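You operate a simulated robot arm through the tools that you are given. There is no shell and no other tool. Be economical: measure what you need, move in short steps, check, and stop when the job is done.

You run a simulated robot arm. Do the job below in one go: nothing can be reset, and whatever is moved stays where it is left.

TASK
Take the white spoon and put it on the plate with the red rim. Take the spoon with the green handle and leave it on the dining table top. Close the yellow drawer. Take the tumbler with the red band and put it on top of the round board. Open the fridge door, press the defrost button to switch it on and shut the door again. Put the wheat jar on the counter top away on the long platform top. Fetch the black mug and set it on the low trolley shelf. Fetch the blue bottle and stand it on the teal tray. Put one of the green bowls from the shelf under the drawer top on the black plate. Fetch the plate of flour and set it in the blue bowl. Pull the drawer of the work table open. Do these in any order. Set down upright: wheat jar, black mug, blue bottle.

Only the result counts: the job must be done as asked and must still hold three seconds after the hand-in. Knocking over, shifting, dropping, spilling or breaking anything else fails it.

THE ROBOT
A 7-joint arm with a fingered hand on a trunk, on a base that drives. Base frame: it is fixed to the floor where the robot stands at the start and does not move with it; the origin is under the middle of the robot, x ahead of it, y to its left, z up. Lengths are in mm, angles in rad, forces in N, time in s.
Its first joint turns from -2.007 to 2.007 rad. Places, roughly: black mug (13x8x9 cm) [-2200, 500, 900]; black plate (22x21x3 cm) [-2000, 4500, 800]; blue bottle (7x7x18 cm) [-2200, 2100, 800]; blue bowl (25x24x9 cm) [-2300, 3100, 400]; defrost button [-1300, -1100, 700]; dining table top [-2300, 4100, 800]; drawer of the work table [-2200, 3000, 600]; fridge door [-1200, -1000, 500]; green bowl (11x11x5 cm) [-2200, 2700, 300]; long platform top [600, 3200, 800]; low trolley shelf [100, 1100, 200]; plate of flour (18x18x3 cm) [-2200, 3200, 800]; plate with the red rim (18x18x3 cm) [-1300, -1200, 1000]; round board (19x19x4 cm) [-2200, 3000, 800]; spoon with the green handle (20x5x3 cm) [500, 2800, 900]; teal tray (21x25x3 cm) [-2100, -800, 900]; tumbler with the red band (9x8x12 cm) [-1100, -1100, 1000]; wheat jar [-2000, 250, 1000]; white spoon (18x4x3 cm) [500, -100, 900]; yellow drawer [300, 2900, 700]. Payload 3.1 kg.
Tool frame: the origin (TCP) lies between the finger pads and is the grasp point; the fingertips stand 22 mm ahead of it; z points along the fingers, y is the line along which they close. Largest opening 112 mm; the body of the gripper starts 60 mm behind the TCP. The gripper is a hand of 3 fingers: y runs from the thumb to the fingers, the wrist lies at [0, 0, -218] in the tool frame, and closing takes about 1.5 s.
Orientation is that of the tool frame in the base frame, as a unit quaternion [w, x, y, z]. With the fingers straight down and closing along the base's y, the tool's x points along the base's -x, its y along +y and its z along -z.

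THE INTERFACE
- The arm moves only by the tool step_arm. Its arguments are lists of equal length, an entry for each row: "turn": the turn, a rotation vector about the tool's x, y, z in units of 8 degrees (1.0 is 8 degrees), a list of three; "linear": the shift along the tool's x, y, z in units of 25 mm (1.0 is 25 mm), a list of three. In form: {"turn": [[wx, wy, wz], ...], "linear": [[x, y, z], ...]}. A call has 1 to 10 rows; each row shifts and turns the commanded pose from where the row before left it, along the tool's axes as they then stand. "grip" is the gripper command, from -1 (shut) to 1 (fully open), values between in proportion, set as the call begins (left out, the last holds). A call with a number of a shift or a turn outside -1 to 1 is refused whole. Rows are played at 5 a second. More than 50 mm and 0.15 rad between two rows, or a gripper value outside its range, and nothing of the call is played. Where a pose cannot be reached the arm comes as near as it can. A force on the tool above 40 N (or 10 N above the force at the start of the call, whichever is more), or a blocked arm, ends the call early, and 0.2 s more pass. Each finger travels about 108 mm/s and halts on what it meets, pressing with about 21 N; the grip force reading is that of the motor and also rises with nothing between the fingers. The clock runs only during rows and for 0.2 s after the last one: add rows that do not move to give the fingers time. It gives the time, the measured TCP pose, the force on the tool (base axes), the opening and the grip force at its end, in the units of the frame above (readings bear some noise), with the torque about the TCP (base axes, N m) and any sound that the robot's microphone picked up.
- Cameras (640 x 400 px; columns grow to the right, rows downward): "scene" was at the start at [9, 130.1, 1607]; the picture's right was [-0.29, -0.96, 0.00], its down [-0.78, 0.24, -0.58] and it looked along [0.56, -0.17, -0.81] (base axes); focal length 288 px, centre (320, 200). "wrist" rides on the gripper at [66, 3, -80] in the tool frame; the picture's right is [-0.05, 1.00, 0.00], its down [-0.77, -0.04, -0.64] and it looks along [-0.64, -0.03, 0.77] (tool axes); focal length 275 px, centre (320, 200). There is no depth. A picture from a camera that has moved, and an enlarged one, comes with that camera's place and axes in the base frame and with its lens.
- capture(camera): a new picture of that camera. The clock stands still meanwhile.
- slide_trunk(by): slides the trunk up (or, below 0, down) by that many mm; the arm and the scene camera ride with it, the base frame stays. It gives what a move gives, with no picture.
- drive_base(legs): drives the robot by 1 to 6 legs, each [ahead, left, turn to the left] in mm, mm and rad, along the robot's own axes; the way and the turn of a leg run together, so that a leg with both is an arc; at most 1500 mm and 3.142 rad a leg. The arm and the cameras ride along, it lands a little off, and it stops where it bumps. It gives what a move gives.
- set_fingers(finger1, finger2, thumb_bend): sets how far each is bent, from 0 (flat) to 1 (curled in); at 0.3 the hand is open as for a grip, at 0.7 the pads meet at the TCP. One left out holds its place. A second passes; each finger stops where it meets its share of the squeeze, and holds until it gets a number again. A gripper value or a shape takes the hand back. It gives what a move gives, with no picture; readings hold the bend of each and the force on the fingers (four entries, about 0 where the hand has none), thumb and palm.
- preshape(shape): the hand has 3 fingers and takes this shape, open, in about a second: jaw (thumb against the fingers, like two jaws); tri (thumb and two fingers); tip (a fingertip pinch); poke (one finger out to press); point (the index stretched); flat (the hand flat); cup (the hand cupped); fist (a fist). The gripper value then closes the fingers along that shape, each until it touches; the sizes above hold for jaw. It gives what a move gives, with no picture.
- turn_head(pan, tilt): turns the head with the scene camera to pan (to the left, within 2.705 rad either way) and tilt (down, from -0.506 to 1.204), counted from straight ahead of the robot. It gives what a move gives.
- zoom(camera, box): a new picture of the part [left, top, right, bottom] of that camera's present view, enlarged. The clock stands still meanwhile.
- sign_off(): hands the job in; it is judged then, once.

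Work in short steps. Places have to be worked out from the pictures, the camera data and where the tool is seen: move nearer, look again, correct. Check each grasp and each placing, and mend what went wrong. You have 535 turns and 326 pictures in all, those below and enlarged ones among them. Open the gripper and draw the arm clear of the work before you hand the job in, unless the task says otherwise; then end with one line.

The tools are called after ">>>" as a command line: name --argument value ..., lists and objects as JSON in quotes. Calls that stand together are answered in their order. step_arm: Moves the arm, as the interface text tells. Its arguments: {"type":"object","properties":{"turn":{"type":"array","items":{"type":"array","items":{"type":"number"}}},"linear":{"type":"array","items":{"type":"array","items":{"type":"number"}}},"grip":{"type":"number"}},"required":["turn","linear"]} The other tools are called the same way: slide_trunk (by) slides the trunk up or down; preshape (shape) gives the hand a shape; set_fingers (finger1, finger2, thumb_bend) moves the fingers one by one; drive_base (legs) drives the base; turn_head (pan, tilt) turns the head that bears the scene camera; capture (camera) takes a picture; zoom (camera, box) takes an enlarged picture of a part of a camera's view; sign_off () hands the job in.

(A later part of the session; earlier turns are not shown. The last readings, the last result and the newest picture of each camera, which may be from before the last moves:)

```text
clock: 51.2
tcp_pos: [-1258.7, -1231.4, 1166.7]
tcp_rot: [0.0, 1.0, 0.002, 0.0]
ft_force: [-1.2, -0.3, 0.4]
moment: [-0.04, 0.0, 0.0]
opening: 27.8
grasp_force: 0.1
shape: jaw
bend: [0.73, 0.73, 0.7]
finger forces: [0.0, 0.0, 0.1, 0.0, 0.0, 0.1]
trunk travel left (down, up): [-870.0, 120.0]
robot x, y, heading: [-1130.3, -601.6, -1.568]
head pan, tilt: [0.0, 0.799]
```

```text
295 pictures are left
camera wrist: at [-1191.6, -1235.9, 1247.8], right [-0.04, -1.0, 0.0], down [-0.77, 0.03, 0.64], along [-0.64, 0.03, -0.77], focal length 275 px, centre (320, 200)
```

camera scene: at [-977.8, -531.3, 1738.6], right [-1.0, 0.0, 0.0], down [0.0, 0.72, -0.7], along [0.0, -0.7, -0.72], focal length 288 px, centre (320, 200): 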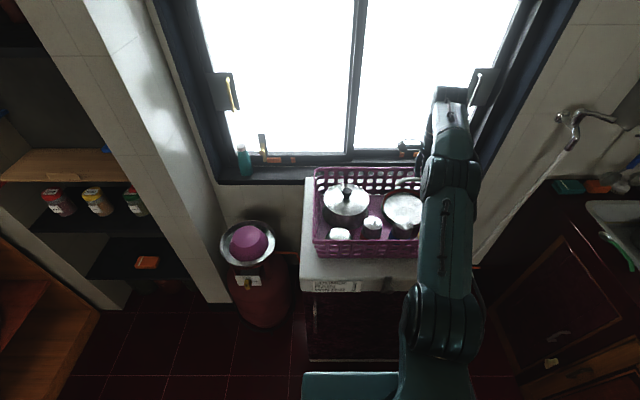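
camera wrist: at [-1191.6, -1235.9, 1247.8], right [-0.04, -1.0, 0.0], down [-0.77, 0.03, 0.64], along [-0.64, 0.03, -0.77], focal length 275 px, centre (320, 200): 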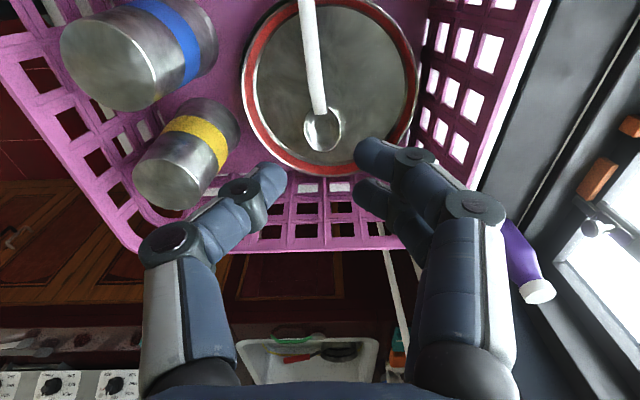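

White spoon is on the plate. Now the fridge: I back off and look at the door.

>>> drive_base --legs '[[-450, 0, 0]]'

>>> turn_head --pan 0 --tilt 0.9

>>> slide_trunk --by -400

>>> capture --camera "scene"

>>> capture --camera "wrist"

```text
clock: 53.9
tcp_pos: [-1256.7, -790.9, 1166.1]
tcp_rot: [0.0, 1.0, 0.003, 0.0]
ft_force: [-0.4, -0.2, -0.4]
moment: [0.0, -0.03, 0.01]
opening: 27.8
grasp_force: 0.0
shape: jaw
bend: [0.73, 0.73, 0.7]
finger forces: [0.1, 0.0, 0.0, 0.0, 0.0, 0.1]
trunk travel left (down, up): [-870.0, 120.0]
robot x, y, heading: [-1130.7, -165.5, -1.568]
head pan, tilt: [0.0, 0.799]
```

```text
clock: 54.5
tcp_pos: [-1258.5, -789.6, 1167.4]
tcp_rot: [-0.001, 1.0, 0.004, 0.0]
ft_force: [-0.3, 0.9, -0.6]
moment: [0.0, 0.01, 0.0]
opening: 27.8
grasp_force: 0.0
shape: jaw
bend: [0.73, 0.73, 0.7]
finger forces: [0.1, 0.0, 0.0, 0.0, 0.0, 0.0]
trunk travel left (down, up): [-870.0, 120.0]
robot x, y, heading: [-1130.1, -161.9, -1.568]
head pan, tilt: [0.0, 0.901]
```

```text
clock: 58.4
tcp_pos: [-1258.3, -790.0, 766.3]
tcp_rot: [0.0, 1.0, 0.003, 0.001]
ft_force: [-0.1, 0.7, 0.1]
moment: [-0.02, 0.01, -0.01]
opening: 28.0
grasp_force: 0.0
shape: jaw
bend: [0.73, 0.73, 0.7]
finger forces: [0.1, 0.0, 0.0, 0.1, 0.0, 0.1]
trunk travel left (down, up): [-470.0, 520.0]
robot x, y, heading: [-1133.1, -163.4, -1.566]
head pan, tilt: [0.0, 0.901]
```

```text
294 pictures are left
camera scene: at [-979.5, -178.0, 1330.7], right [-1.0, -0.01, 0.0], down [-0.01, 0.78, -0.62], along [0.0, -0.62, -0.78], focal length 288 px, centre (320, 200)
```

scene: 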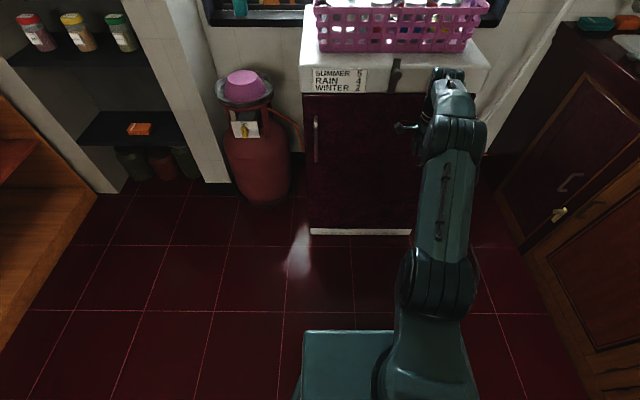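

```text
293 pictures are left
camera wrist: at [-1191.1, -793.3, 847.5], right [-0.04, -1.0, 0.0], down [-0.77, 0.03, 0.64], along [-0.64, 0.02, -0.77], focal length 275 px, centre (320, 200)
```

wrist: 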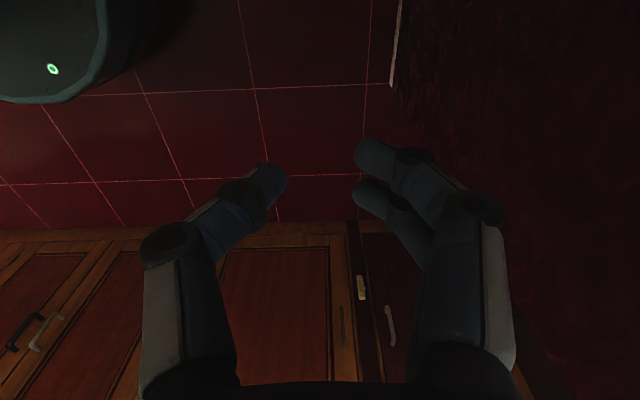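

The door handle is a vertical bar on the left, about x=-970, z 600–780. I zoom in on it and the thing above the door.

>>> zoom --camera "scene" --box '[290, 60, 450, 240]'

```text
2.22 times, centred on (370, 150) of scene
camera zoom: at [-979.5, -178.0, 1330.7], right [-1.0, -0.01, 0.0], down [-0.01, 0.78, -0.62], along [0.0, -0.62, -0.78], focal length 639 px, centre (209, 311)
```

zoom: 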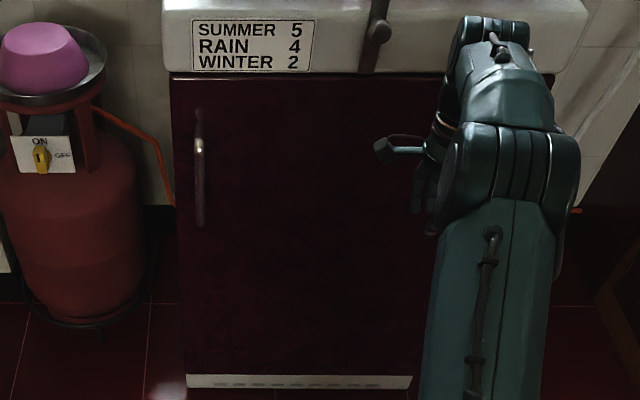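

Door spans x≈-926 to -1452 with hinge on the right; handle bar near x=-965. I'll stand left of the swing: drive sideways first, then bring the hand to point forward.

>>> drive_base --legs '[[0, 410, 0]]'

>>> step_arm --turn '[[0, 0, -1], [0, 0, -1], [0, 0, -1], [0, 0, -1], [0, 0, -1], [0, 0, -1], [0, 0, -1], [0, 0, -1], [0, 0, -1], [0, 0, -1]]' --linear '[[0, 0, 0], [0, 0, 0], [0, 0, 0], [0, 0, 0], [0, 0, 0], [0, 0, 0], [0, 0, 0], [0, 0, 0], [0, 0, 0], [0, 0, 0]]' --grip 1

>>> step_arm --turn '[[0, 0, -1], [0, -1, 0], [0, -1, 0], [0, -1, 0], [0, -1, 0], [0, -1, 0], [0, -1, 0], [0, -1, 0], [0, -1, 0], [0, -1, 0]]' --linear '[[0, 0, 0], [1, 0, 0], [0, 0, 0], [0, 0, 0], [0, 0, 0], [0, 0, 0], [0, 0, 0], [0, 0, 0], [0, 0, 0], [0, 0, 0]]'

```text
clock: 60.9
tcp_pos: [-836.0, -786.6, 766.3]
tcp_rot: [0.001, 1.0, 0.01, 0.0]
ft_force: [-0.9, 0.9, -0.5]
moment: [-0.02, 0.01, 0.02]
opening: 27.7
grasp_force: 0.1
shape: jaw
bend: [0.73, 0.73, 0.7]
finger forces: [0.0, 0.0, 0.0, 0.1, 0.1, 0.0]
trunk travel left (down, up): [-470.0, 520.0]
robot x, y, heading: [-715.9, -153.9, -1.552]
head pan, tilt: [0.0, 0.901]
```

```text
clock: 63.1
tcp_pos: [-836.7, -786.3, 767.0]
tcp_rot: [0.0, 0.759, 0.651, 0.0]
ft_force: [-0.3, 0.1, -0.1]
moment: [-0.01, 0.01, 0.03]
opening: 111.6
grasp_force: 0.2
shape: jaw
bend: [0.3, 0.3, 0.3]
finger forces: [0.1, 0.0, 0.1, 0.0, 0.1, 0.1]
trunk travel left (down, up): [-470.0, 520.0]
robot x, y, heading: [-715.9, -159.4, -1.551]
head pan, tilt: [0.0, 0.901]
```

```text
clock: 65.3
tcp_pos: [-835.6, -761.1, 765.6]
tcp_rot: [0.413, 0.576, 0.568, -0.418]
ft_force: [-0.8, 0.1, 0.7]
moment: [-0.03, 0.01, -0.03]
opening: 111.9
grasp_force: 0.1
shape: jaw
bend: [0.3, 0.3, 0.3]
finger forces: [0.0, 0.1, 0.0, 0.0, 0.0, 0.0]
trunk travel left (down, up): [-470.0, 520.0]
robot x, y, heading: [-719.1, -158.0, -1.549]
head pan, tilt: [0.0, 0.901]
```

Almost level; I finish the pitch and move in front of the handle (x≈-965, z≈690), then look with the wrist camera.

>>> step_arm --turn '[[0, -1, 0], [0, -1, 0], [0, -0.2, 0], [0, 0, 0], [0, 0, 0], [0, 0, 0], [0, 0, 0]]' --linear '[[0, 0, 0], [0, 0, 0], [1, -1, 0], [1, -1, 0], [1, -1, 0], [0, -1, 0], [0, -1, 0]]'

>>> capture --camera "wrist"

>>> capture --camera "scene"

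```text
clock: 66.9
tcp_pos: [-962.9, -756.9, 692.2]
tcp_rot: [0.494, 0.506, 0.498, -0.502]
ft_force: [0.2, -0.6, 0.1]
moment: [0.02, -0.05, -0.05]
opening: 111.7
grasp_force: 0.0
shape: jaw
bend: [0.3, 0.3, 0.3]
finger forces: [0.0, 0.0, 0.0, 0.0, 0.0, 0.1]
trunk travel left (down, up): [-470.0, 520.0]
robot x, y, heading: [-717.0, -156.5, -1.551]
head pan, tilt: [0.0, 0.901]
```

```text
291 pictures are left
camera wrist: at [-958.1, -676.3, 627.1], right [1.0, -0.02, 0.05], down [-0.03, 0.63, 0.77], along [-0.04, -0.78, 0.63], focal length 275 px, centre (320, 200)
```

wrist: 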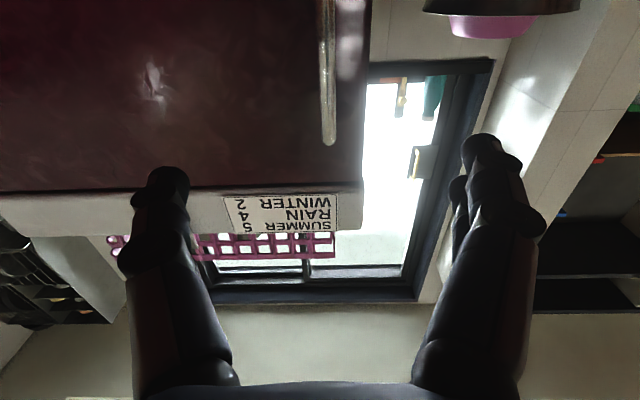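

```text
290 pictures are left
camera scene: at [-565.8, -170.8, 1330.7], right [-1.0, -0.02, 0.0], down [-0.01, 0.78, -0.62], along [0.01, -0.62, -0.78], focal length 288 px, centre (320, 200)
```

scene: 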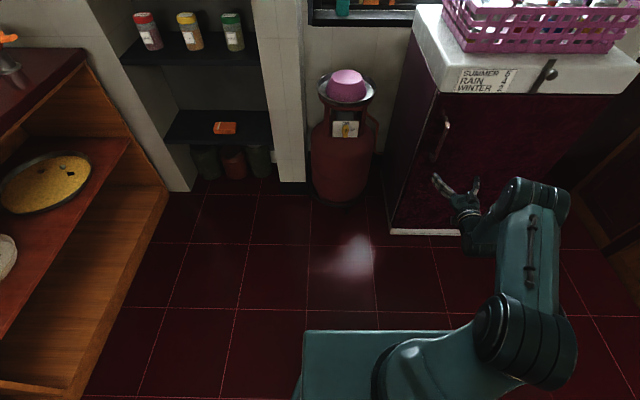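

Triangulated: the handle bar is at x≈-958, y≈-945, z 610–767. I push the open hand forward around it.

>>> step_arm --turn '[[0, 0, 0], [0, 0, 0], [0, 0, 0], [0, 0, 0], [0, 0, 0], [0, 0, 0], [0, 0, 0]]' --linear '[[0, 0.2, 1], [0, 0, 1], [0, 0, 1], [0, 0, 1], [0, 0, 1], [0, 0, 1], [0, 0, 0.9]]'

>>> capture --camera "wrist"

>>> zoom --camera "scene" --box '[380, 60, 580, 240]'

```text
clock: 68.5
tcp_pos: [-959.5, -929.0, 691.4]
tcp_rot: [0.493, 0.507, 0.497, -0.503]
ft_force: [0.2, -0.1, 0.0]
moment: [-0.01, 0.01, 0.02]
opening: 111.9
grasp_force: 0.0
shape: jaw
bend: [0.3, 0.3, 0.3]
finger forces: [0.0, 0.0, 0.1, 0.0, 0.1, 0.0]
trunk travel left (down, up): [-470.0, 520.0]
robot x, y, heading: [-714.9, -156.4, -1.551]
head pan, tilt: [0.0, 0.901]
```

```text
289 pictures are left
camera wrist: at [-954.8, -848.7, 625.7], right [1.0, -0.02, 0.05], down [-0.03, 0.63, 0.78], along [-0.04, -0.78, 0.63], focal length 275 px, centre (320, 200)
```

wrist: 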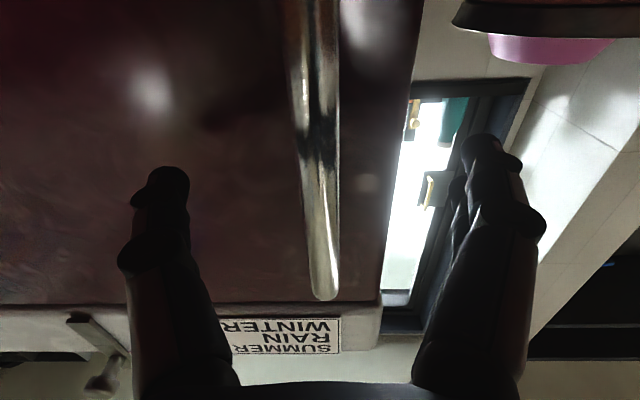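

```text
2.22 times, centred on (480, 150) of scene
camera zoom: at [-565.4, -171.2, 1330.7], right [-1.0, -0.02, 0.0], down [-0.01, 0.78, -0.62], along [0.01, -0.62, -0.78], focal length 639 px, centre (-36, 311)
```

zoom: 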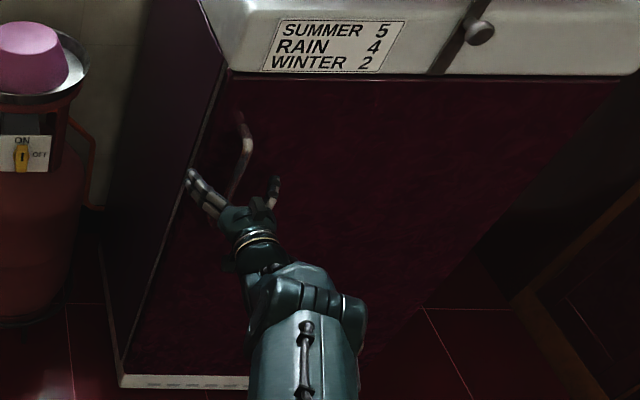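

The bar is between the fingers at the TCP depth. I close on it.

>>> step_arm --turn '[[0, 0, 0], [0, 0, 0], [0, 0, 0], [0, 0, 0], [0, 0, 0], [0, 0, 0], [0, 0, 0], [0, 0, 0]]' --linear '[[0, 0, 0.2], [0, 0, 0], [0, 0, 0], [0, 0, 0], [0, 0, 0], [0, 0, 0], [0, 0, 0], [0, 0, 0]]' --grip -1

>>> capture --camera "wrist"

```text
clock: 70.3
tcp_pos: [-960.3, -935.5, 690.5]
tcp_rot: [0.494, 0.506, 0.497, -0.502]
ft_force: [-4.5, -2.9, 0.6]
moment: [0.02, -0.03, 0.0]
opening: 0.0
grasp_force: 21.3
shape: jaw
bend: [0.65, 0.65, 0.73]
finger forces: [0.2, 0.1, 0.0, 0.0, 18.9, 0.0]
trunk travel left (down, up): [-470.0, 520.0]
robot x, y, heading: [-716.0, -158.1, -1.551]
head pan, tilt: [0.0, 0.901]
```

```text
287 pictures are left
camera wrist: at [-955.3, -854.3, 625.7], right [1.0, -0.02, 0.05], down [-0.03, 0.63, 0.78], along [-0.04, -0.78, 0.63], focal length 275 px, centre (320, 200)
```

wrist: 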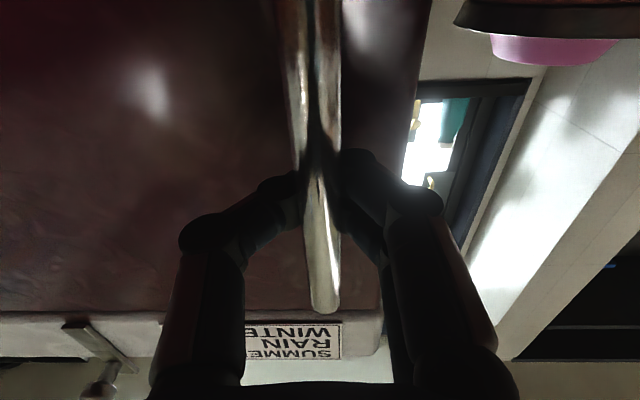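

The tips have closed behind the bar, hooking it. I pull along the door's arc about the hinge (-1450,-975), a little at first.

>>> step_arm --turn '[[-0.36, 0, 0], [-0.36, 0, 0], [-0.36, 0, 0]]' --linear '[[0, -0.09, -0.99], [0, -0.09, -0.99], [0, -0.09, -0.99]]'

>>> zoom --camera "scene" --box '[380, 60, 580, 240]'

```text
clock: 71.1
tcp_pos: [-972.0, -858.7, 690.6]
tcp_rot: [0.53, 0.469, 0.532, -0.465]
ft_force: [-15.8, -3.4, -0.7]
moment: [0.0, 0.03, 0.03]
opening: 0.1
grasp_force: 20.9
shape: jaw
bend: [0.65, 0.65, 0.71]
finger forces: [0.0, 0.1, 0.1, 0.0, 27.2, 0.0]
trunk travel left (down, up): [-470.0, 520.0]
robot x, y, heading: [-718.1, -156.4, -1.551]
head pan, tilt: [0.0, 0.901]
```

```text
2.22 times, centred on (480, 150) of scene
camera zoom: at [-568.4, -171.5, 1330.9], right [-1.0, -0.02, 0.0], down [-0.01, 0.78, -0.62], along [0.01, -0.62, -0.78], focal length 639 px, centre (-36, 311)
```

zoom: 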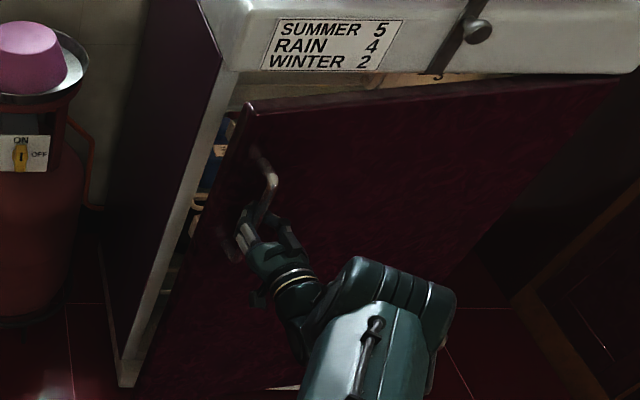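

The door is opening. The bar presses the thumb in -x, so I bias the arc toward -x and carry on.

>>> step_arm --turn '[[-0.36, 0, 0], [-0.36, 0, 0], [-0.36, 0, 0], [-0.36, 0, 0], [-0.36, 0, 0], [-0.36, 0, 0]]' --linear '[[0, -0.3, -0.95], [0, -0.12, -0.97], [0, -0.12, -0.97], [0, -0.12, -0.97], [0, -0.12, -0.97], [0, -0.12, -0.97]]'

>>> zoom --camera "scene" --box '[380, 60, 640, 300]'

```text
clock: 72.5
tcp_pos: [-1031.0, -725.2, 690.0]
tcp_rot: [0.595, 0.384, 0.596, -0.379]
ft_force: [-15.1, -8.2, 0.0]
moment: [-0.01, -0.04, 0.03]
opening: 0.0
grasp_force: 20.6
shape: jaw
bend: [0.66, 0.66, 0.72]
finger forces: [0.0, 0.0, 0.0, 0.0, 12.0, 0.1]
trunk travel left (down, up): [-470.0, 520.0]
robot x, y, heading: [-718.0, -155.9, -1.551]
head pan, tilt: [0.0, 0.901]
```

```text
1.67 times, centred on (510, 180) of scene
camera zoom: at [-568.3, -171.7, 1331.0], right [-1.0, -0.02, 0.0], down [-0.01, 0.78, -0.62], along [0.01, -0.62, -0.78], focal length 480 px, centre (3, 233)
```

zoom: 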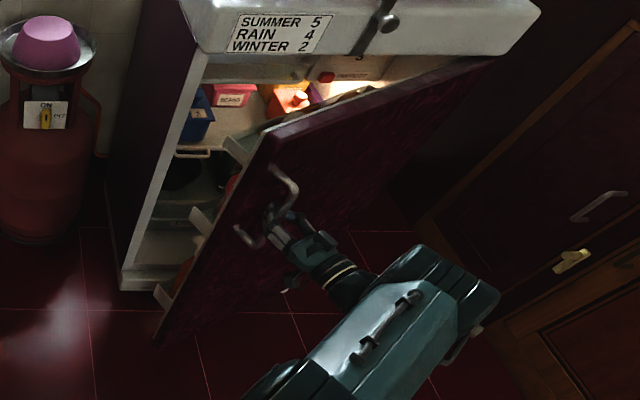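

The interior is showing, with the red button on the upper panel. I keep swinging the door.

>>> step_arm --turn '[[-0.36, 0, 0], [-0.36, 0, 0], [-0.36, 0, 0], [-0.36, 0, 0], [-0.36, 0, 0], [-0.36, 0, 0]]' --linear '[[0, -0.3, -0.95], [0, -0.13, -0.97], [0, -0.13, -0.97], [0, -0.13, -0.97], [0, -0.13, -0.97], [0, -0.13, -0.97]]'

>>> capture --camera "scene"

```text
clock: 73.7
tcp_pos: [-1096.9, -634.4, 691.0]
tcp_rot: [0.632, 0.314, 0.637, -0.309]
ft_force: [-22.1, -24.6, -6.8]
moment: [0.06, -0.11, 0.09]
opening: 0.0
grasp_force: 20.5
shape: jaw
bend: [0.68, 0.68, 0.68]
finger forces: [0.0, 0.1, 0.1, 0.0, 30.8, 0.0]
out of reach, approached as far as the arm can: row 4, 5, 6
trunk travel left (down, up): [-470.0, 520.0]
robot x, y, heading: [-715.1, -154.9, -1.553]
head pan, tilt: [0.0, 0.901]
stopped in row 6: the force on the tool passed its limit (the readings are from after the stop); the commanded pose is now the measured one
```

```text
284 pictures are left
camera scene: at [-571.1, -176.2, 1331.0], right [-1.0, -0.02, 0.0], down [-0.01, 0.79, -0.62], along [0.01, -0.62, -0.79], focal length 288 px, centre (320, 200)
```

scene: 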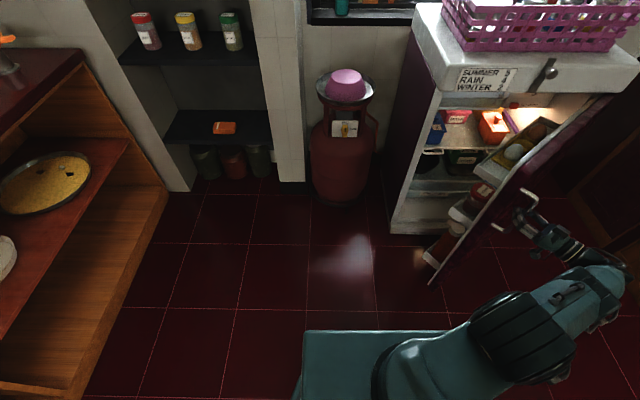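

Arm reached its limit with the door about 46° open. I release the bar and back away to look inside.

>>> step_arm --turn '[[0, 0, 0], [0, 0, 0], [0, 0, 0], [0, 0, 0], [0, 0, 0], [0, 0, 0]]' --linear '[[0, 0, 0], [0, 0, 0], [0, 0, 0], [0, 0, 0], [0, 0, 0], [0, 0, 0]]' --grip 1

>>> step_arm --turn '[[0, 0, 0], [0, 0, 0], [0, 0, 0], [0, 0, 0]]' --linear '[[0, 0, -1], [0, 0, -1], [0, 0, -1], [0, 0, -1]]'

>>> zoom --camera "scene" --box '[380, 40, 640, 300]'

```text
clock: 75.1
tcp_pos: [-1092.3, -629.4, 694.9]
tcp_rot: [0.634, 0.31, 0.639, -0.307]
ft_force: [0.2, 0.2, 0.3]
moment: [-0.02, -0.02, 0.01]
opening: 112.2
grasp_force: 0.1
shape: jaw
bend: [0.3, 0.3, 0.3]
finger forces: [0.1, 0.0, 0.0, 0.0, 0.0, 0.0]
trunk travel left (down, up): [-470.0, 520.0]
robot x, y, heading: [-719.4, -159.3, -1.551]
head pan, tilt: [0.0, 0.901]
```

```text
clock: 76.1
tcp_pos: [-1125.0, -547.3, 698.3]
tcp_rot: [0.633, 0.31, 0.639, -0.307]
ft_force: [-0.6, 0.0, 0.5]
moment: [0.01, 0.05, -0.01]
opening: 112.2
grasp_force: 0.0
shape: jaw
bend: [0.3, 0.3, 0.3]
finger forces: [0.1, 0.0, 0.0, 0.0, 0.0, 0.0]
out of reach, approached as far as the arm can: row 1, 3, 4
trunk travel left (down, up): [-470.0, 520.0]
robot x, y, heading: [-715.4, -156.7, -1.549]
head pan, tilt: [0.0, 0.901]
```

```text
1.54 times, centred on (510, 170) of scene
camera zoom: at [-565.8, -171.4, 1330.6], right [-1.0, -0.02, 0.0], down [-0.01, 0.78, -0.62], along [0.01, -0.62, -0.78], focal length 443 px, centre (28, 246)
```

zoom: 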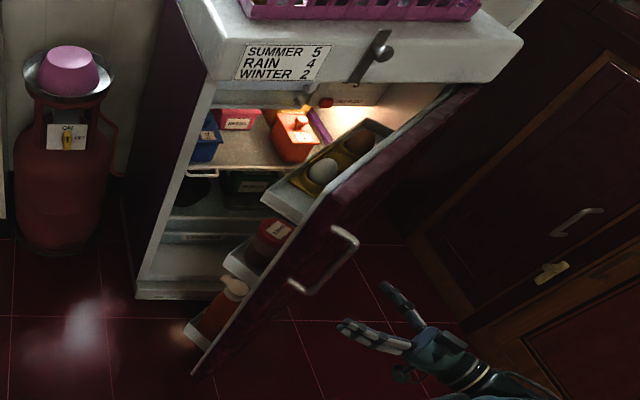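

The hand is free. I swing it left clear of the door, point it straight at -y and raise it to z≈810, so I can push the door wider at its free edge (above the egg shelf).

>>> step_arm --turn '[[0, 0, 0], [0, 0, 0], [0, 0, 0], [0, 0, 0], [0, 0, 0], [0, 0, 0], [0, 0, 0], [0, 0, 0], [0, 0, 0], [0, 0, 0]]' --linear '[[0, 0.95, 0.4], [0, 0.95, 0.4], [0, 0.95, 0.4], [0, 0.95, 0.4], [0, 0.95, 0.4], [0, 0.95, 0.4], [0, 0.95, 0.4], [0, 0.95, 0.4], [0, 0.95, 0.4], [0, 0.5, 0.3]]' --grip -1

>>> step_arm --turn '[[1, 0, 0], [1, 0, 0], [1, 0, 0], [1, 0, 0], [0.8, 0, 0]]' --linear '[[-0.9, 0, 0], [-0.9, 0, 0], [-1, 0, 0], [-1, 0, 0], [-1, 0, 0]]'

>>> capture --camera "scene"

>>> capture --camera "wrist"

```text
clock: 78.3
tcp_pos: [-927.1, -537.4, 656.2]
tcp_rot: [0.634, 0.309, 0.639, -0.307]
ft_force: [0.5, 0.1, 1.0]
moment: [-0.01, -0.01, -0.01]
opening: 0.0
grasp_force: 20.9
shape: jaw
bend: [0.66, 0.66, 0.67]
finger forces: [0.0, 0.0, 0.1, 0.0, 0.0, 0.0]
out of reach, approached as far as the arm can: row 1, 2, 3, 4, 5
trunk travel left (down, up): [-470.0, 520.0]
robot x, y, heading: [-716.6, -159.7, -1.549]
head pan, tilt: [0.0, 0.901]
```

```text
clock: 79.5
tcp_pos: [-927.0, -538.2, 775.8]
tcp_rot: [0.496, 0.501, 0.502, -0.501]
ft_force: [-0.7, -0.5, -0.2]
moment: [0.02, 0.01, 0.0]
opening: 0.0
grasp_force: 21.0
shape: jaw
bend: [0.66, 0.66, 0.67]
finger forces: [0.0, 0.0, 0.0, 0.0, 0.0, 0.0]
trunk travel left (down, up): [-470.0, 520.0]
robot x, y, heading: [-717.3, -157.2, -1.549]
head pan, tilt: [0.0, 0.901]
```

```text
282 pictures are left
camera scene: at [-565.6, -171.1, 1330.6], right [-1.0, -0.02, 0.0], down [-0.01, 0.78, -0.62], along [0.01, -0.62, -0.78], focal length 288 px, centre (320, 200)
```

scene: 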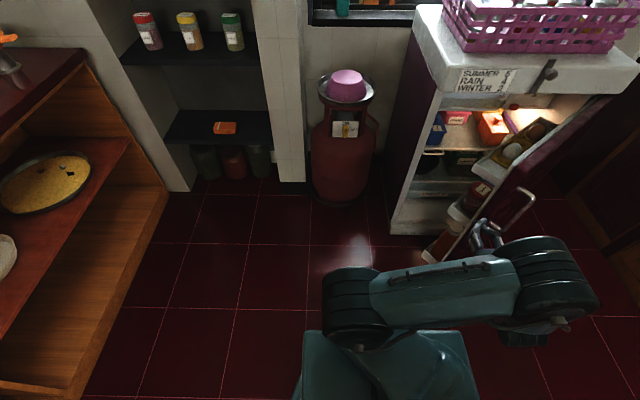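

```text
281 pictures are left
camera wrist: at [-923.9, -458.0, 710.4], right [1.0, 0.0, 0.04], down [-0.03, 0.63, 0.78], along [-0.03, -0.78, 0.63], focal length 275 px, centre (320, 200)
```

wrist: 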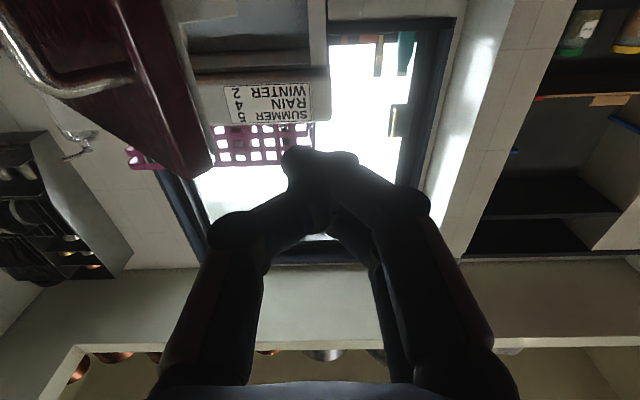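

Better: reposition the base so the arm can hook the bar again and pull further. I back up and shift right, staying outside the door's swing.

>>> drive_base --legs '[[-107, 0, -0.02], [0, -333, 0]]'

>>> step_arm --turn '[[-1, 0, 0], [-1, 0, 0], [-1, 0, 0], [-1, 0, 0], [-0.2, 0, 0]]' --linear '[[0.7, 0, 0], [0.7, 0, 0], [0.7, 0, 0], [0.7, 0, 0], [0.6, 0, 0]]' --grip 1

>>> capture --camera "scene"

>>> capture --camera "wrist"

```text
clock: 82.5
tcp_pos: [-1261.2, -429.6, 774.7]
tcp_rot: [0.492, 0.507, 0.496, -0.506]
ft_force: [0.1, -0.2, 1.1]
moment: [0.0, -0.01, 0.01]
opening: 0.0
grasp_force: 21.1
shape: jaw
bend: [0.66, 0.66, 0.67]
finger forces: [0.0, 0.0, 0.1, 0.1, 0.0, 0.1]
trunk travel left (down, up): [-470.0, 520.0]
robot x, y, heading: [-1044.0, -49.8, -1.579]
head pan, tilt: [0.0, 0.901]
```

```text
clock: 83.7
tcp_pos: [-1260.8, -427.9, 689.8]
tcp_rot: [0.617, 0.342, 0.623, -0.338]
ft_force: [-0.4, -0.2, 1.3]
moment: [-0.01, 0.01, 0.02]
opening: 112.0
grasp_force: 0.1
shape: jaw
bend: [0.3, 0.3, 0.3]
finger forces: [0.0, 0.1, 0.0, 0.0, 0.0, 0.1]
trunk travel left (down, up): [-470.0, 520.0]
robot x, y, heading: [-1044.6, -48.4, -1.577]
head pan, tilt: [0.0, 0.901]
```

```text
280 pictures are left
camera scene: at [-890.8, -69.4, 1330.7], right [-1.0, 0.0, 0.0], down [0.0, 0.78, -0.62], along [0.0, -0.62, -0.78], focal length 288 px, centre (320, 200)
```

scene: 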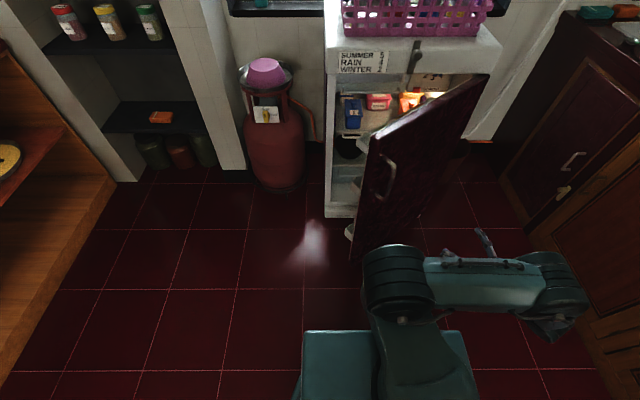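

```text
279 pictures are left
camera wrist: at [-1300.3, -358.3, 625.3], right [0.84, 0.53, 0.05], down [-0.37, 0.51, 0.78], along [0.39, -0.67, 0.63], focal length 275 px, centre (320, 200)
```

wrist: 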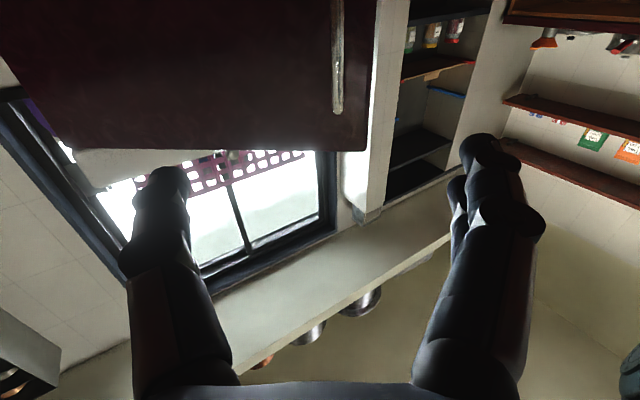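

The bar's top is at ≈(-1094,-650). I approach along the tool axis, checking before the last part.

>>> step_arm --turn '[[0, 0, 0], [0, 0, 0], [0, 0, 0], [0, 0, 0], [0, 0, 0], [0, 0, 0], [0, 0, 0], [0, 0, 0]]' --linear '[[0, 0.6, 1], [0, 0, 1], [0, 0, 1], [0, 0, 1], [0, 0, 1], [0, 0, 1], [0, 0, 1], [0, 0, 1]]'

>>> capture --camera "wrist"

```text
clock: 85.5
tcp_pos: [-1141.5, -589.9, 687.7]
tcp_rot: [0.616, 0.343, 0.621, -0.341]
ft_force: [-0.5, -0.8, 1.0]
moment: [0.02, -0.01, 0.01]
opening: 112.1
grasp_force: 0.0
shape: jaw
bend: [0.3, 0.3, 0.3]
finger forces: [0.0, 0.0, 0.0, 0.0, 0.0, 0.1]
trunk travel left (down, up): [-470.0, 520.0]
robot x, y, heading: [-1044.1, -50.8, -1.572]
head pan, tilt: [0.0, 0.901]
```

```text
278 pictures are left
camera wrist: at [-1181.6, -519.8, 623.1], right [0.85, 0.53, 0.05], down [-0.37, 0.51, 0.78], along [0.39, -0.67, 0.63], focal length 275 px, centre (320, 200)
```

wrist: 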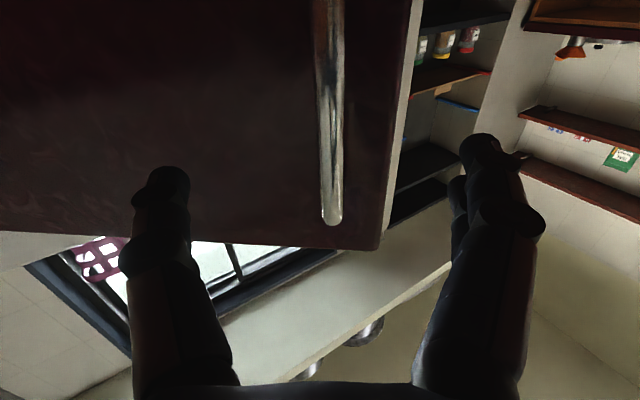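

Bar at ≈(-1101,-644), 67 mm ahead. I advance and close.

>>> step_arm --turn '[[0, 0, 0], [0, 0, 0], [0, 0, 0]]' --linear '[[0, 0.1, 1], [0, 0, 1], [0, 0, 0.95]]'

>>> step_arm --turn '[[0, 0, 0], [0, 0, 0], [0, 0, 0], [0, 0, 0], [0, 0, 0], [0, 0, 0], [0, 0, 0]]' --linear '[[0, 0, 0], [0, 0, 0], [0, 0, 0], [0, 0, 0], [0, 0, 0], [0, 0, 0], [0, 0, 0]]' --grip -1

>>> capture --camera "wrist"

```text
clock: 86.3
tcp_pos: [-1101.4, -649.9, 687.2]
tcp_rot: [0.616, 0.344, 0.622, -0.34]
ft_force: [0.1, 0.2, -1.0]
moment: [0.02, -0.01, 0.02]
opening: 112.0
grasp_force: 0.1
shape: jaw
bend: [0.3, 0.3, 0.3]
finger forces: [0.0, 0.0, 0.0, 0.1, 0.0, 0.1]
trunk travel left (down, up): [-470.0, 520.0]
robot x, y, heading: [-1043.7, -47.5, -1.569]
head pan, tilt: [0.0, 0.901]
```

```text
clock: 87.9
tcp_pos: [-1101.0, -650.4, 687.6]
tcp_rot: [0.616, 0.343, 0.622, -0.34]
ft_force: [0.3, -1.4, 0.8]
moment: [0.03, -0.03, 0.0]
opening: 0.0
grasp_force: 20.7
shape: jaw
bend: [0.65, 0.65, 0.66]
finger forces: [2.2, 2.2, 0.1, 0.0, 4.5, 0.0]
trunk travel left (down, up): [-470.0, 520.0]
robot x, y, heading: [-1046.8, -53.2, -1.57]
head pan, tilt: [0.0, 0.901]
```

```text
277 pictures are left
camera wrist: at [-1141.1, -580.0, 622.9], right [0.85, 0.53, 0.05], down [-0.37, 0.51, 0.78], along [0.39, -0.67, 0.63], focal length 275 px, centre (320, 200)
```

wrist: 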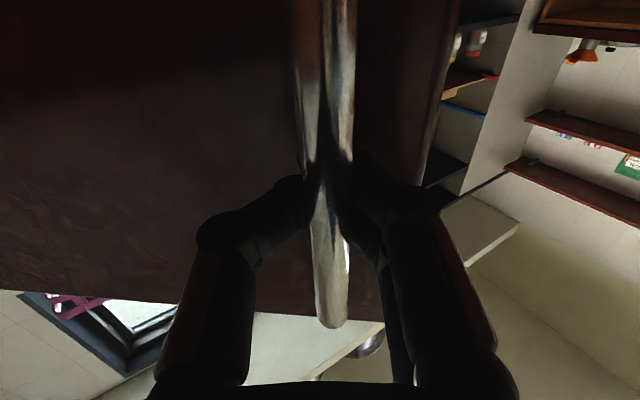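

Hooked. I pull along the arc again, 0.4 rad.

>>> step_arm --turn '[[-0.36, 0, 0], [-0.36, 0, 0], [-0.36, 0, 0], [-0.36, 0, 0], [-0.36, 0, 0], [-0.36, 0, 0], [-0.36, 0, 0], [-0.36, 0, 0]]' --linear '[[0, -0.18, -0.93], [0, -0.18, -0.93], [0, -0.18, -0.93], [0, -0.18, -0.93], [0, -0.18, -0.93], [0, -0.18, -0.93], [0, -0.18, -0.93], [0, -0.18, -0.93]]'

>>> capture --camera "scene"

```text
clock: 89.7
tcp_pos: [-1253.3, -537.9, 687.4]
tcp_rot: [0.673, 0.214, 0.677, -0.209]
ft_force: [-10.7, -23.4, 2.0]
moment: [0.02, 0.0, 0.18]
opening: 0.0
grasp_force: 21.0
shape: jaw
bend: [0.65, 0.65, 0.77]
finger forces: [0.1, 0.0, 0.1, 0.0, 21.6, 0.0]
trunk travel left (down, up): [-470.0, 520.0]
robot x, y, heading: [-1043.2, -49.2, -1.573]
head pan, tilt: [0.0, 0.901]
```

```text
276 pictures are left
camera scene: at [-893.0, -72.3, 1330.9], right [-1.0, 0.0, 0.0], down [0.0, 0.79, -0.62], along [0.0, -0.62, -0.79], focal length 288 px, centre (320, 200)
```

scene: 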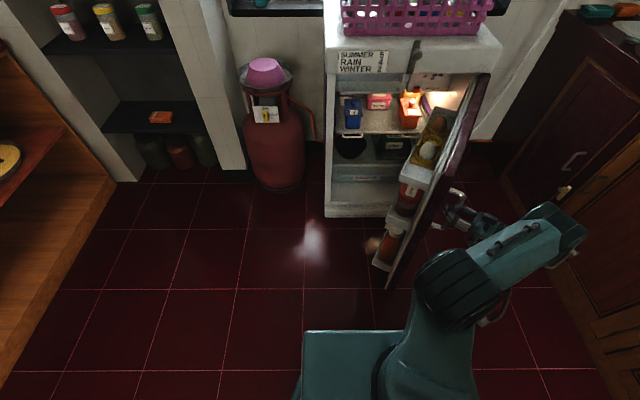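

About 60° open. I pull 0.2 rad more with slight inward bias.

>>> step_arm --turn '[[-0.36, 0, 0], [-0.36, 0, 0], [-0.36, 0, 0], [-0.36, 0, 0], [-0.36, 0, 0]]' --linear '[[0, -0.4, -0.9], [0, -0.22, -0.93], [0, -0.22, -0.93], [0, -0.22, -0.93], [0, -0.22, -0.93]]'

>>> capture --camera "scene"

```text
clock: 90.8
tcp_pos: [-1314.3, -509.3, 696.5]
tcp_rot: [0.688, 0.148, 0.697, -0.138]
ft_force: [-5.6, -30.7, -13.7]
moment: [0.12, -0.23, 0.6]
opening: 0.0
grasp_force: 20.9
shape: jaw
bend: [0.66, 0.66, 0.77]
finger forces: [0.0, 0.0, 0.1, 0.0, 53.9, 0.0]
out of reach, approached as far as the arm can: row 3, 4, 5
trunk travel left (down, up): [-470.0, 520.0]
robot x, y, heading: [-1040.8, -53.3, -1.576]
head pan, tilt: [0.0, 0.901]
stopped in row 5: the force on the tool passed its limit (the readings are from after the stop); the commanded pose is now the measured one
```

```text
275 pictures are left
camera scene: at [-892.3, -75.3, 1330.5], right [-1.0, 0.0, 0.0], down [0.0, 0.79, -0.62], along [0.0, -0.62, -0.79], focal length 288 px, centre (320, 200)
```

scene: 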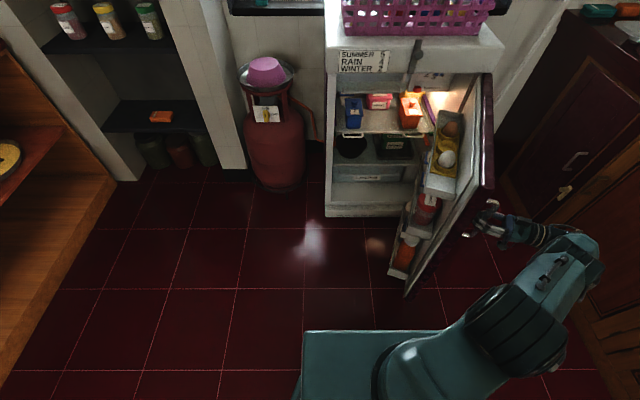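

Door is about 72° open. I open the hand and back off with the base away from the bar.

>>> step_arm --turn '[[0, 0, 0], [0, 0, 0], [0, 0, 0], [0, 0, 0], [0, 0, 0], [0, 0, 0]]' --linear '[[0, 0, 0], [0, 0, 0], [0, 0, 0], [0, 0, 0], [0, 0, 0], [0, 0, 0]]' --grip 1

>>> drive_base --legs '[[-35, -85, 0]]'

>>> capture --camera "scene"

```text
clock: 92.2
tcp_pos: [-1313.2, -504.7, 701.7]
tcp_rot: [0.688, 0.146, 0.697, -0.139]
ft_force: [0.4, -0.4, 0.0]
moment: [-0.03, -0.01, -0.03]
opening: 112.0
grasp_force: 0.0
shape: jaw
bend: [0.3, 0.3, 0.3]
finger forces: [0.0, 0.0, 0.0, 0.1, 0.0, 0.0]
trunk travel left (down, up): [-470.0, 520.0]
robot x, y, heading: [-1043.9, -51.5, -1.574]
head pan, tilt: [0.0, 0.901]
```

```text
clock: 93.3
tcp_pos: [-1400.1, -468.7, 700.2]
tcp_rot: [0.689, 0.145, 0.696, -0.139]
ft_force: [0.0, 0.2, 0.6]
moment: [-0.02, -0.01, 0.01]
opening: 111.9
grasp_force: 0.0
shape: jaw
bend: [0.3, 0.3, 0.3]
finger forces: [0.0, 0.0, 0.0, 0.0, 0.0, 0.0]
trunk travel left (down, up): [-470.0, 520.0]
robot x, y, heading: [-1126.4, -16.3, -1.571]
head pan, tilt: [0.0, 0.901]
```

```text
274 pictures are left
camera scene: at [-977.1, -33.7, 1330.8], right [-1.0, 0.0, 0.0], down [0.0, 0.78, -0.62], along [0.0, -0.62, -0.78], focal length 288 px, centre (320, 200)
```

scene: 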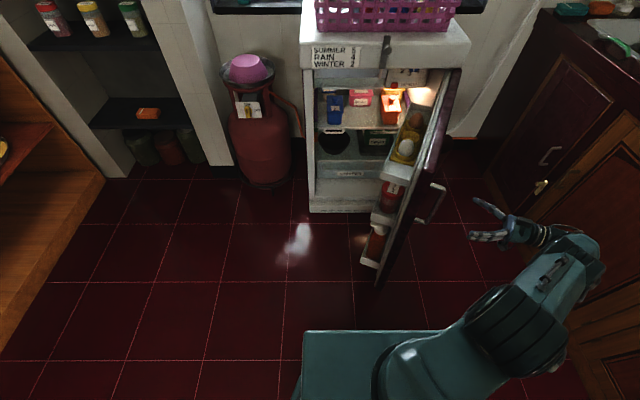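

Now I back up and move left of the door, then turn the hand forward in the poke shape.

>>> drive_base --legs '[[-250, 0, 0], [0, 300, 0]]'

>>> preshape --shape "poke"

>>> step_arm --turn '[[1, 0, 0], [1, 0, 0], [1, 0, 0], [1, 0, 0], [1, 0, 0], [1, 0, 0], [1, 0, 0], [1, 0, 0], [0.4, 0, 0]]' --linear '[[0, 0.6, 0.6], [0, 0.6, 0.6], [0, 0.6, 0.6], [0, 0.6, 0.6], [0, 0.3, 0.3], [0, 0.3, 0.3], [0, 0.3, 0.3], [0, 0, 0], [0, 0, 0]]'

>>> capture --camera "scene"

>>> capture --camera "wrist"

```text
clock: 96.8
tcp_pos: [-1101.2, -217.7, 701.0]
tcp_rot: [0.689, 0.145, 0.697, -0.139]
ft_force: [0.1, -0.2, 0.3]
moment: [0.0, -0.01, 0.0]
opening: 112.1
grasp_force: 0.1
shape: jaw
bend: [0.3, 0.3, 0.3]
finger forces: [0.1, 0.0, 0.0, 0.0, 0.0, 0.1]
trunk travel left (down, up): [-470.0, 520.0]
robot x, y, heading: [-831.9, 232.1, -1.571]
head pan, tilt: [0.0, 0.901]
```

```text
clock: 97.7
tcp_pos: [-1102.7, -218.1, 700.7]
tcp_rot: [0.689, 0.144, 0.697, -0.138]
ft_force: [-0.5, 0.3, 0.7]
moment: [0.01, -0.05, -0.04]
opening: 0.0
grasp_force: 0.1
shape: poke
bend: [1.0, 1.0, 0.46]
finger forces: [0.1, 0.1, 0.0, 0.0, 0.0, 0.1]
trunk travel left (down, up): [-470.0, 520.0]
robot x, y, heading: [-832.7, 236.3, -1.573]
head pan, tilt: [0.0, 0.901]
```

```text
clock: 99.7
tcp_pos: [-987.7, -214.1, 700.6]
tcp_rot: [0.493, 0.502, 0.503, -0.501]
ft_force: [0.1, 0.6, 0.1]
moment: [-0.03, 0.0, 0.02]
opening: 0.0
grasp_force: 0.0
shape: poke
bend: [1.0, 1.0, 0.46]
finger forces: [0.0, 0.1, 0.0, 0.1, 0.2, 0.0]
trunk travel left (down, up): [-470.0, 520.0]
robot x, y, heading: [-831.1, 232.7, -1.573]
head pan, tilt: [0.0, 0.901]
```

```text
273 pictures are left
camera scene: at [-679.1, 217.9, 1330.7], right [-1.0, 0.0, 0.0], down [0.0, 0.78, -0.62], along [0.0, -0.62, -0.78], focal length 288 px, centre (320, 200)
```

scene: 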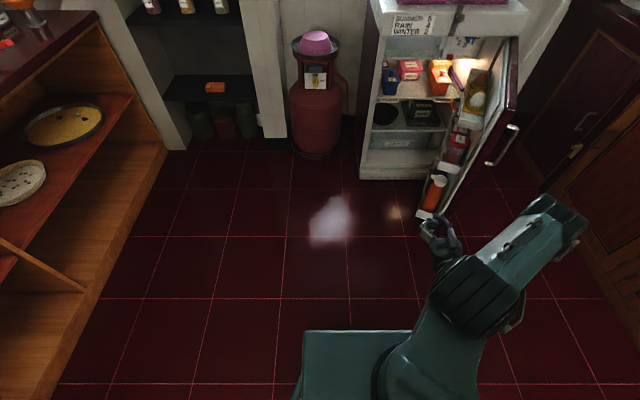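

```text
272 pictures are left
camera wrist: at [-985.6, -132.6, 635.2], right [1.0, -0.01, 0.04], down [-0.03, 0.63, 0.78], along [-0.03, -0.78, 0.63], focal length 275 px, centre (320, 200)
```

wrist: 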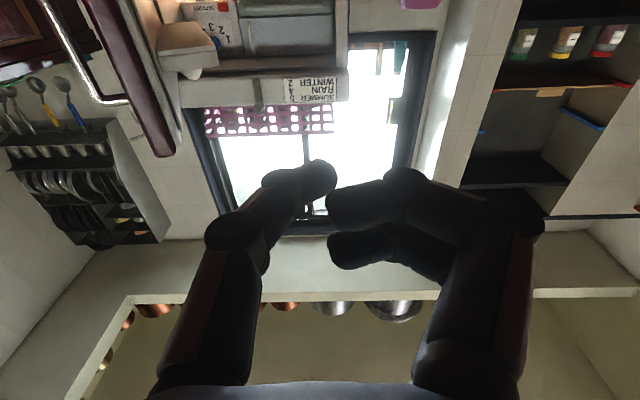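

The thumb is the poking tip, about 20 mm ahead of the TCP. I zoom on the fridge's inner panel where the red button is.

>>> zoom --camera "wrist" --box '[140, 0, 360, 110]'

>>> zoom --camera "scene" --box '[360, 0, 540, 110]'

```text
2.91 times, centred on (250, 55) of wrist
camera zoom: at [-985.6, -132.6, 635.2], right [1.0, -0.01, 0.04], down [-0.03, 0.63, 0.78], along [-0.03, -0.78, 0.63], focal length 801 px, centre (524, 622)
```

zoom: 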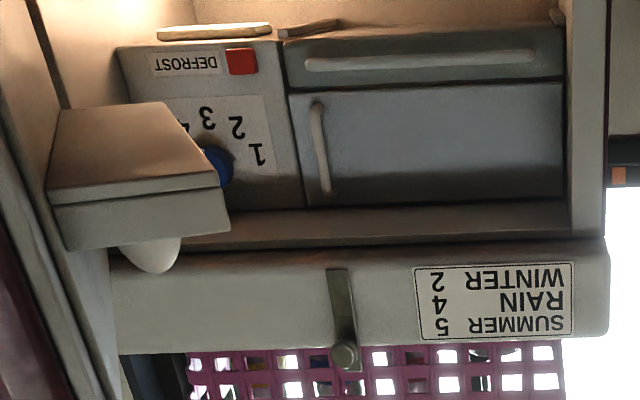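

```text
3.56 times, centred on (450, 55) of scene
camera zoom: at [-679.1, 217.9, 1330.7], right [-1.0, 0.0, 0.0], down [0.0, 0.78, -0.62], along [0.0, -0.62, -0.78], focal length 1023 px, centre (-142, 716)
```

zoom: 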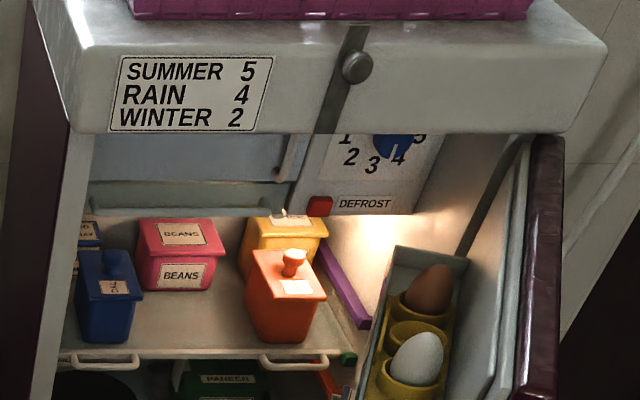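

The two views agree: button at ≈[-1286,-1143,694], just above an orange box. I roll the hand 180° so the camera side is up and away from that box.

>>> step_arm --turn '[[0, 0, 1], [0, 0, 1], [0, 0, 1], [0, 0, 1], [0, 0, 1], [0, 0, 1], [0, 0, 1], [0, 0, 1], [0, 0, 1], [0, 0, 1]]' --linear '[[0, 0, 0], [0, 0, 0], [0, 0, 0], [0, 0, 0], [0, 0, 0], [0, 0, 0], [0, 0, 0], [0, 0, 0], [0, 0, 0], [0, 0, 0]]'

>>> step_arm --turn '[[0, 0, 1], [0, 0, 1], [0, 0, 1], [0, 0, 1], [0, 0, 1], [0, 0, 1], [0, 0, 1], [0, 0, 1], [0, 0, 1], [0, 0, 1]]' --linear '[[0, 0, 0], [0, 0, 0], [0, 0, 0], [0, 0, 0], [0, 0, 0], [0, 0, 0], [0, 0, 0], [0, 0, 0], [0, 0, 0], [0, 0, 0]]'

>>> capture --camera "scene"

```text
clock: 101.8
tcp_pos: [-989.0, -213.9, 700.5]
tcp_rot: [0.7, 0.709, 0.063, -0.065]
ft_force: [0.1, 0.0, 0.3]
moment: [0.01, 0.01, -0.02]
opening: 0.0
grasp_force: 0.1
shape: poke
bend: [1.0, 1.0, 0.46]
finger forces: [0.1, 0.0, 0.1, 0.1, 0.0, 0.0]
trunk travel left (down, up): [-470.0, 520.0]
robot x, y, heading: [-831.0, 234.6, -1.572]
head pan, tilt: [0.0, 0.901]
```

```text
clock: 104.0
tcp_pos: [-989.5, -213.7, 700.5]
tcp_rot: [0.578, 0.583, -0.408, 0.401]
ft_force: [0.1, -0.2, 0.0]
moment: [0.05, -0.03, -0.02]
opening: 0.0
grasp_force: 0.1
shape: poke
bend: [1.0, 1.0, 0.46]
finger forces: [0.0, 0.0, 0.0, 0.0, 0.0, 0.0]
trunk travel left (down, up): [-470.0, 520.0]
robot x, y, heading: [-831.1, 236.3, -1.573]
head pan, tilt: [0.0, 0.901]
```

```text
269 pictures are left
camera scene: at [-679.2, 218.0, 1330.7], right [-1.0, 0.0, 0.0], down [0.0, 0.78, -0.62], along [0.0, -0.62, -0.78], focal length 288 px, centre (320, 200)
```

scene: 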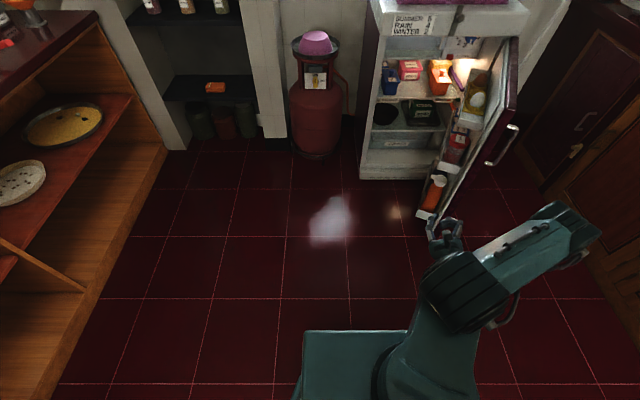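

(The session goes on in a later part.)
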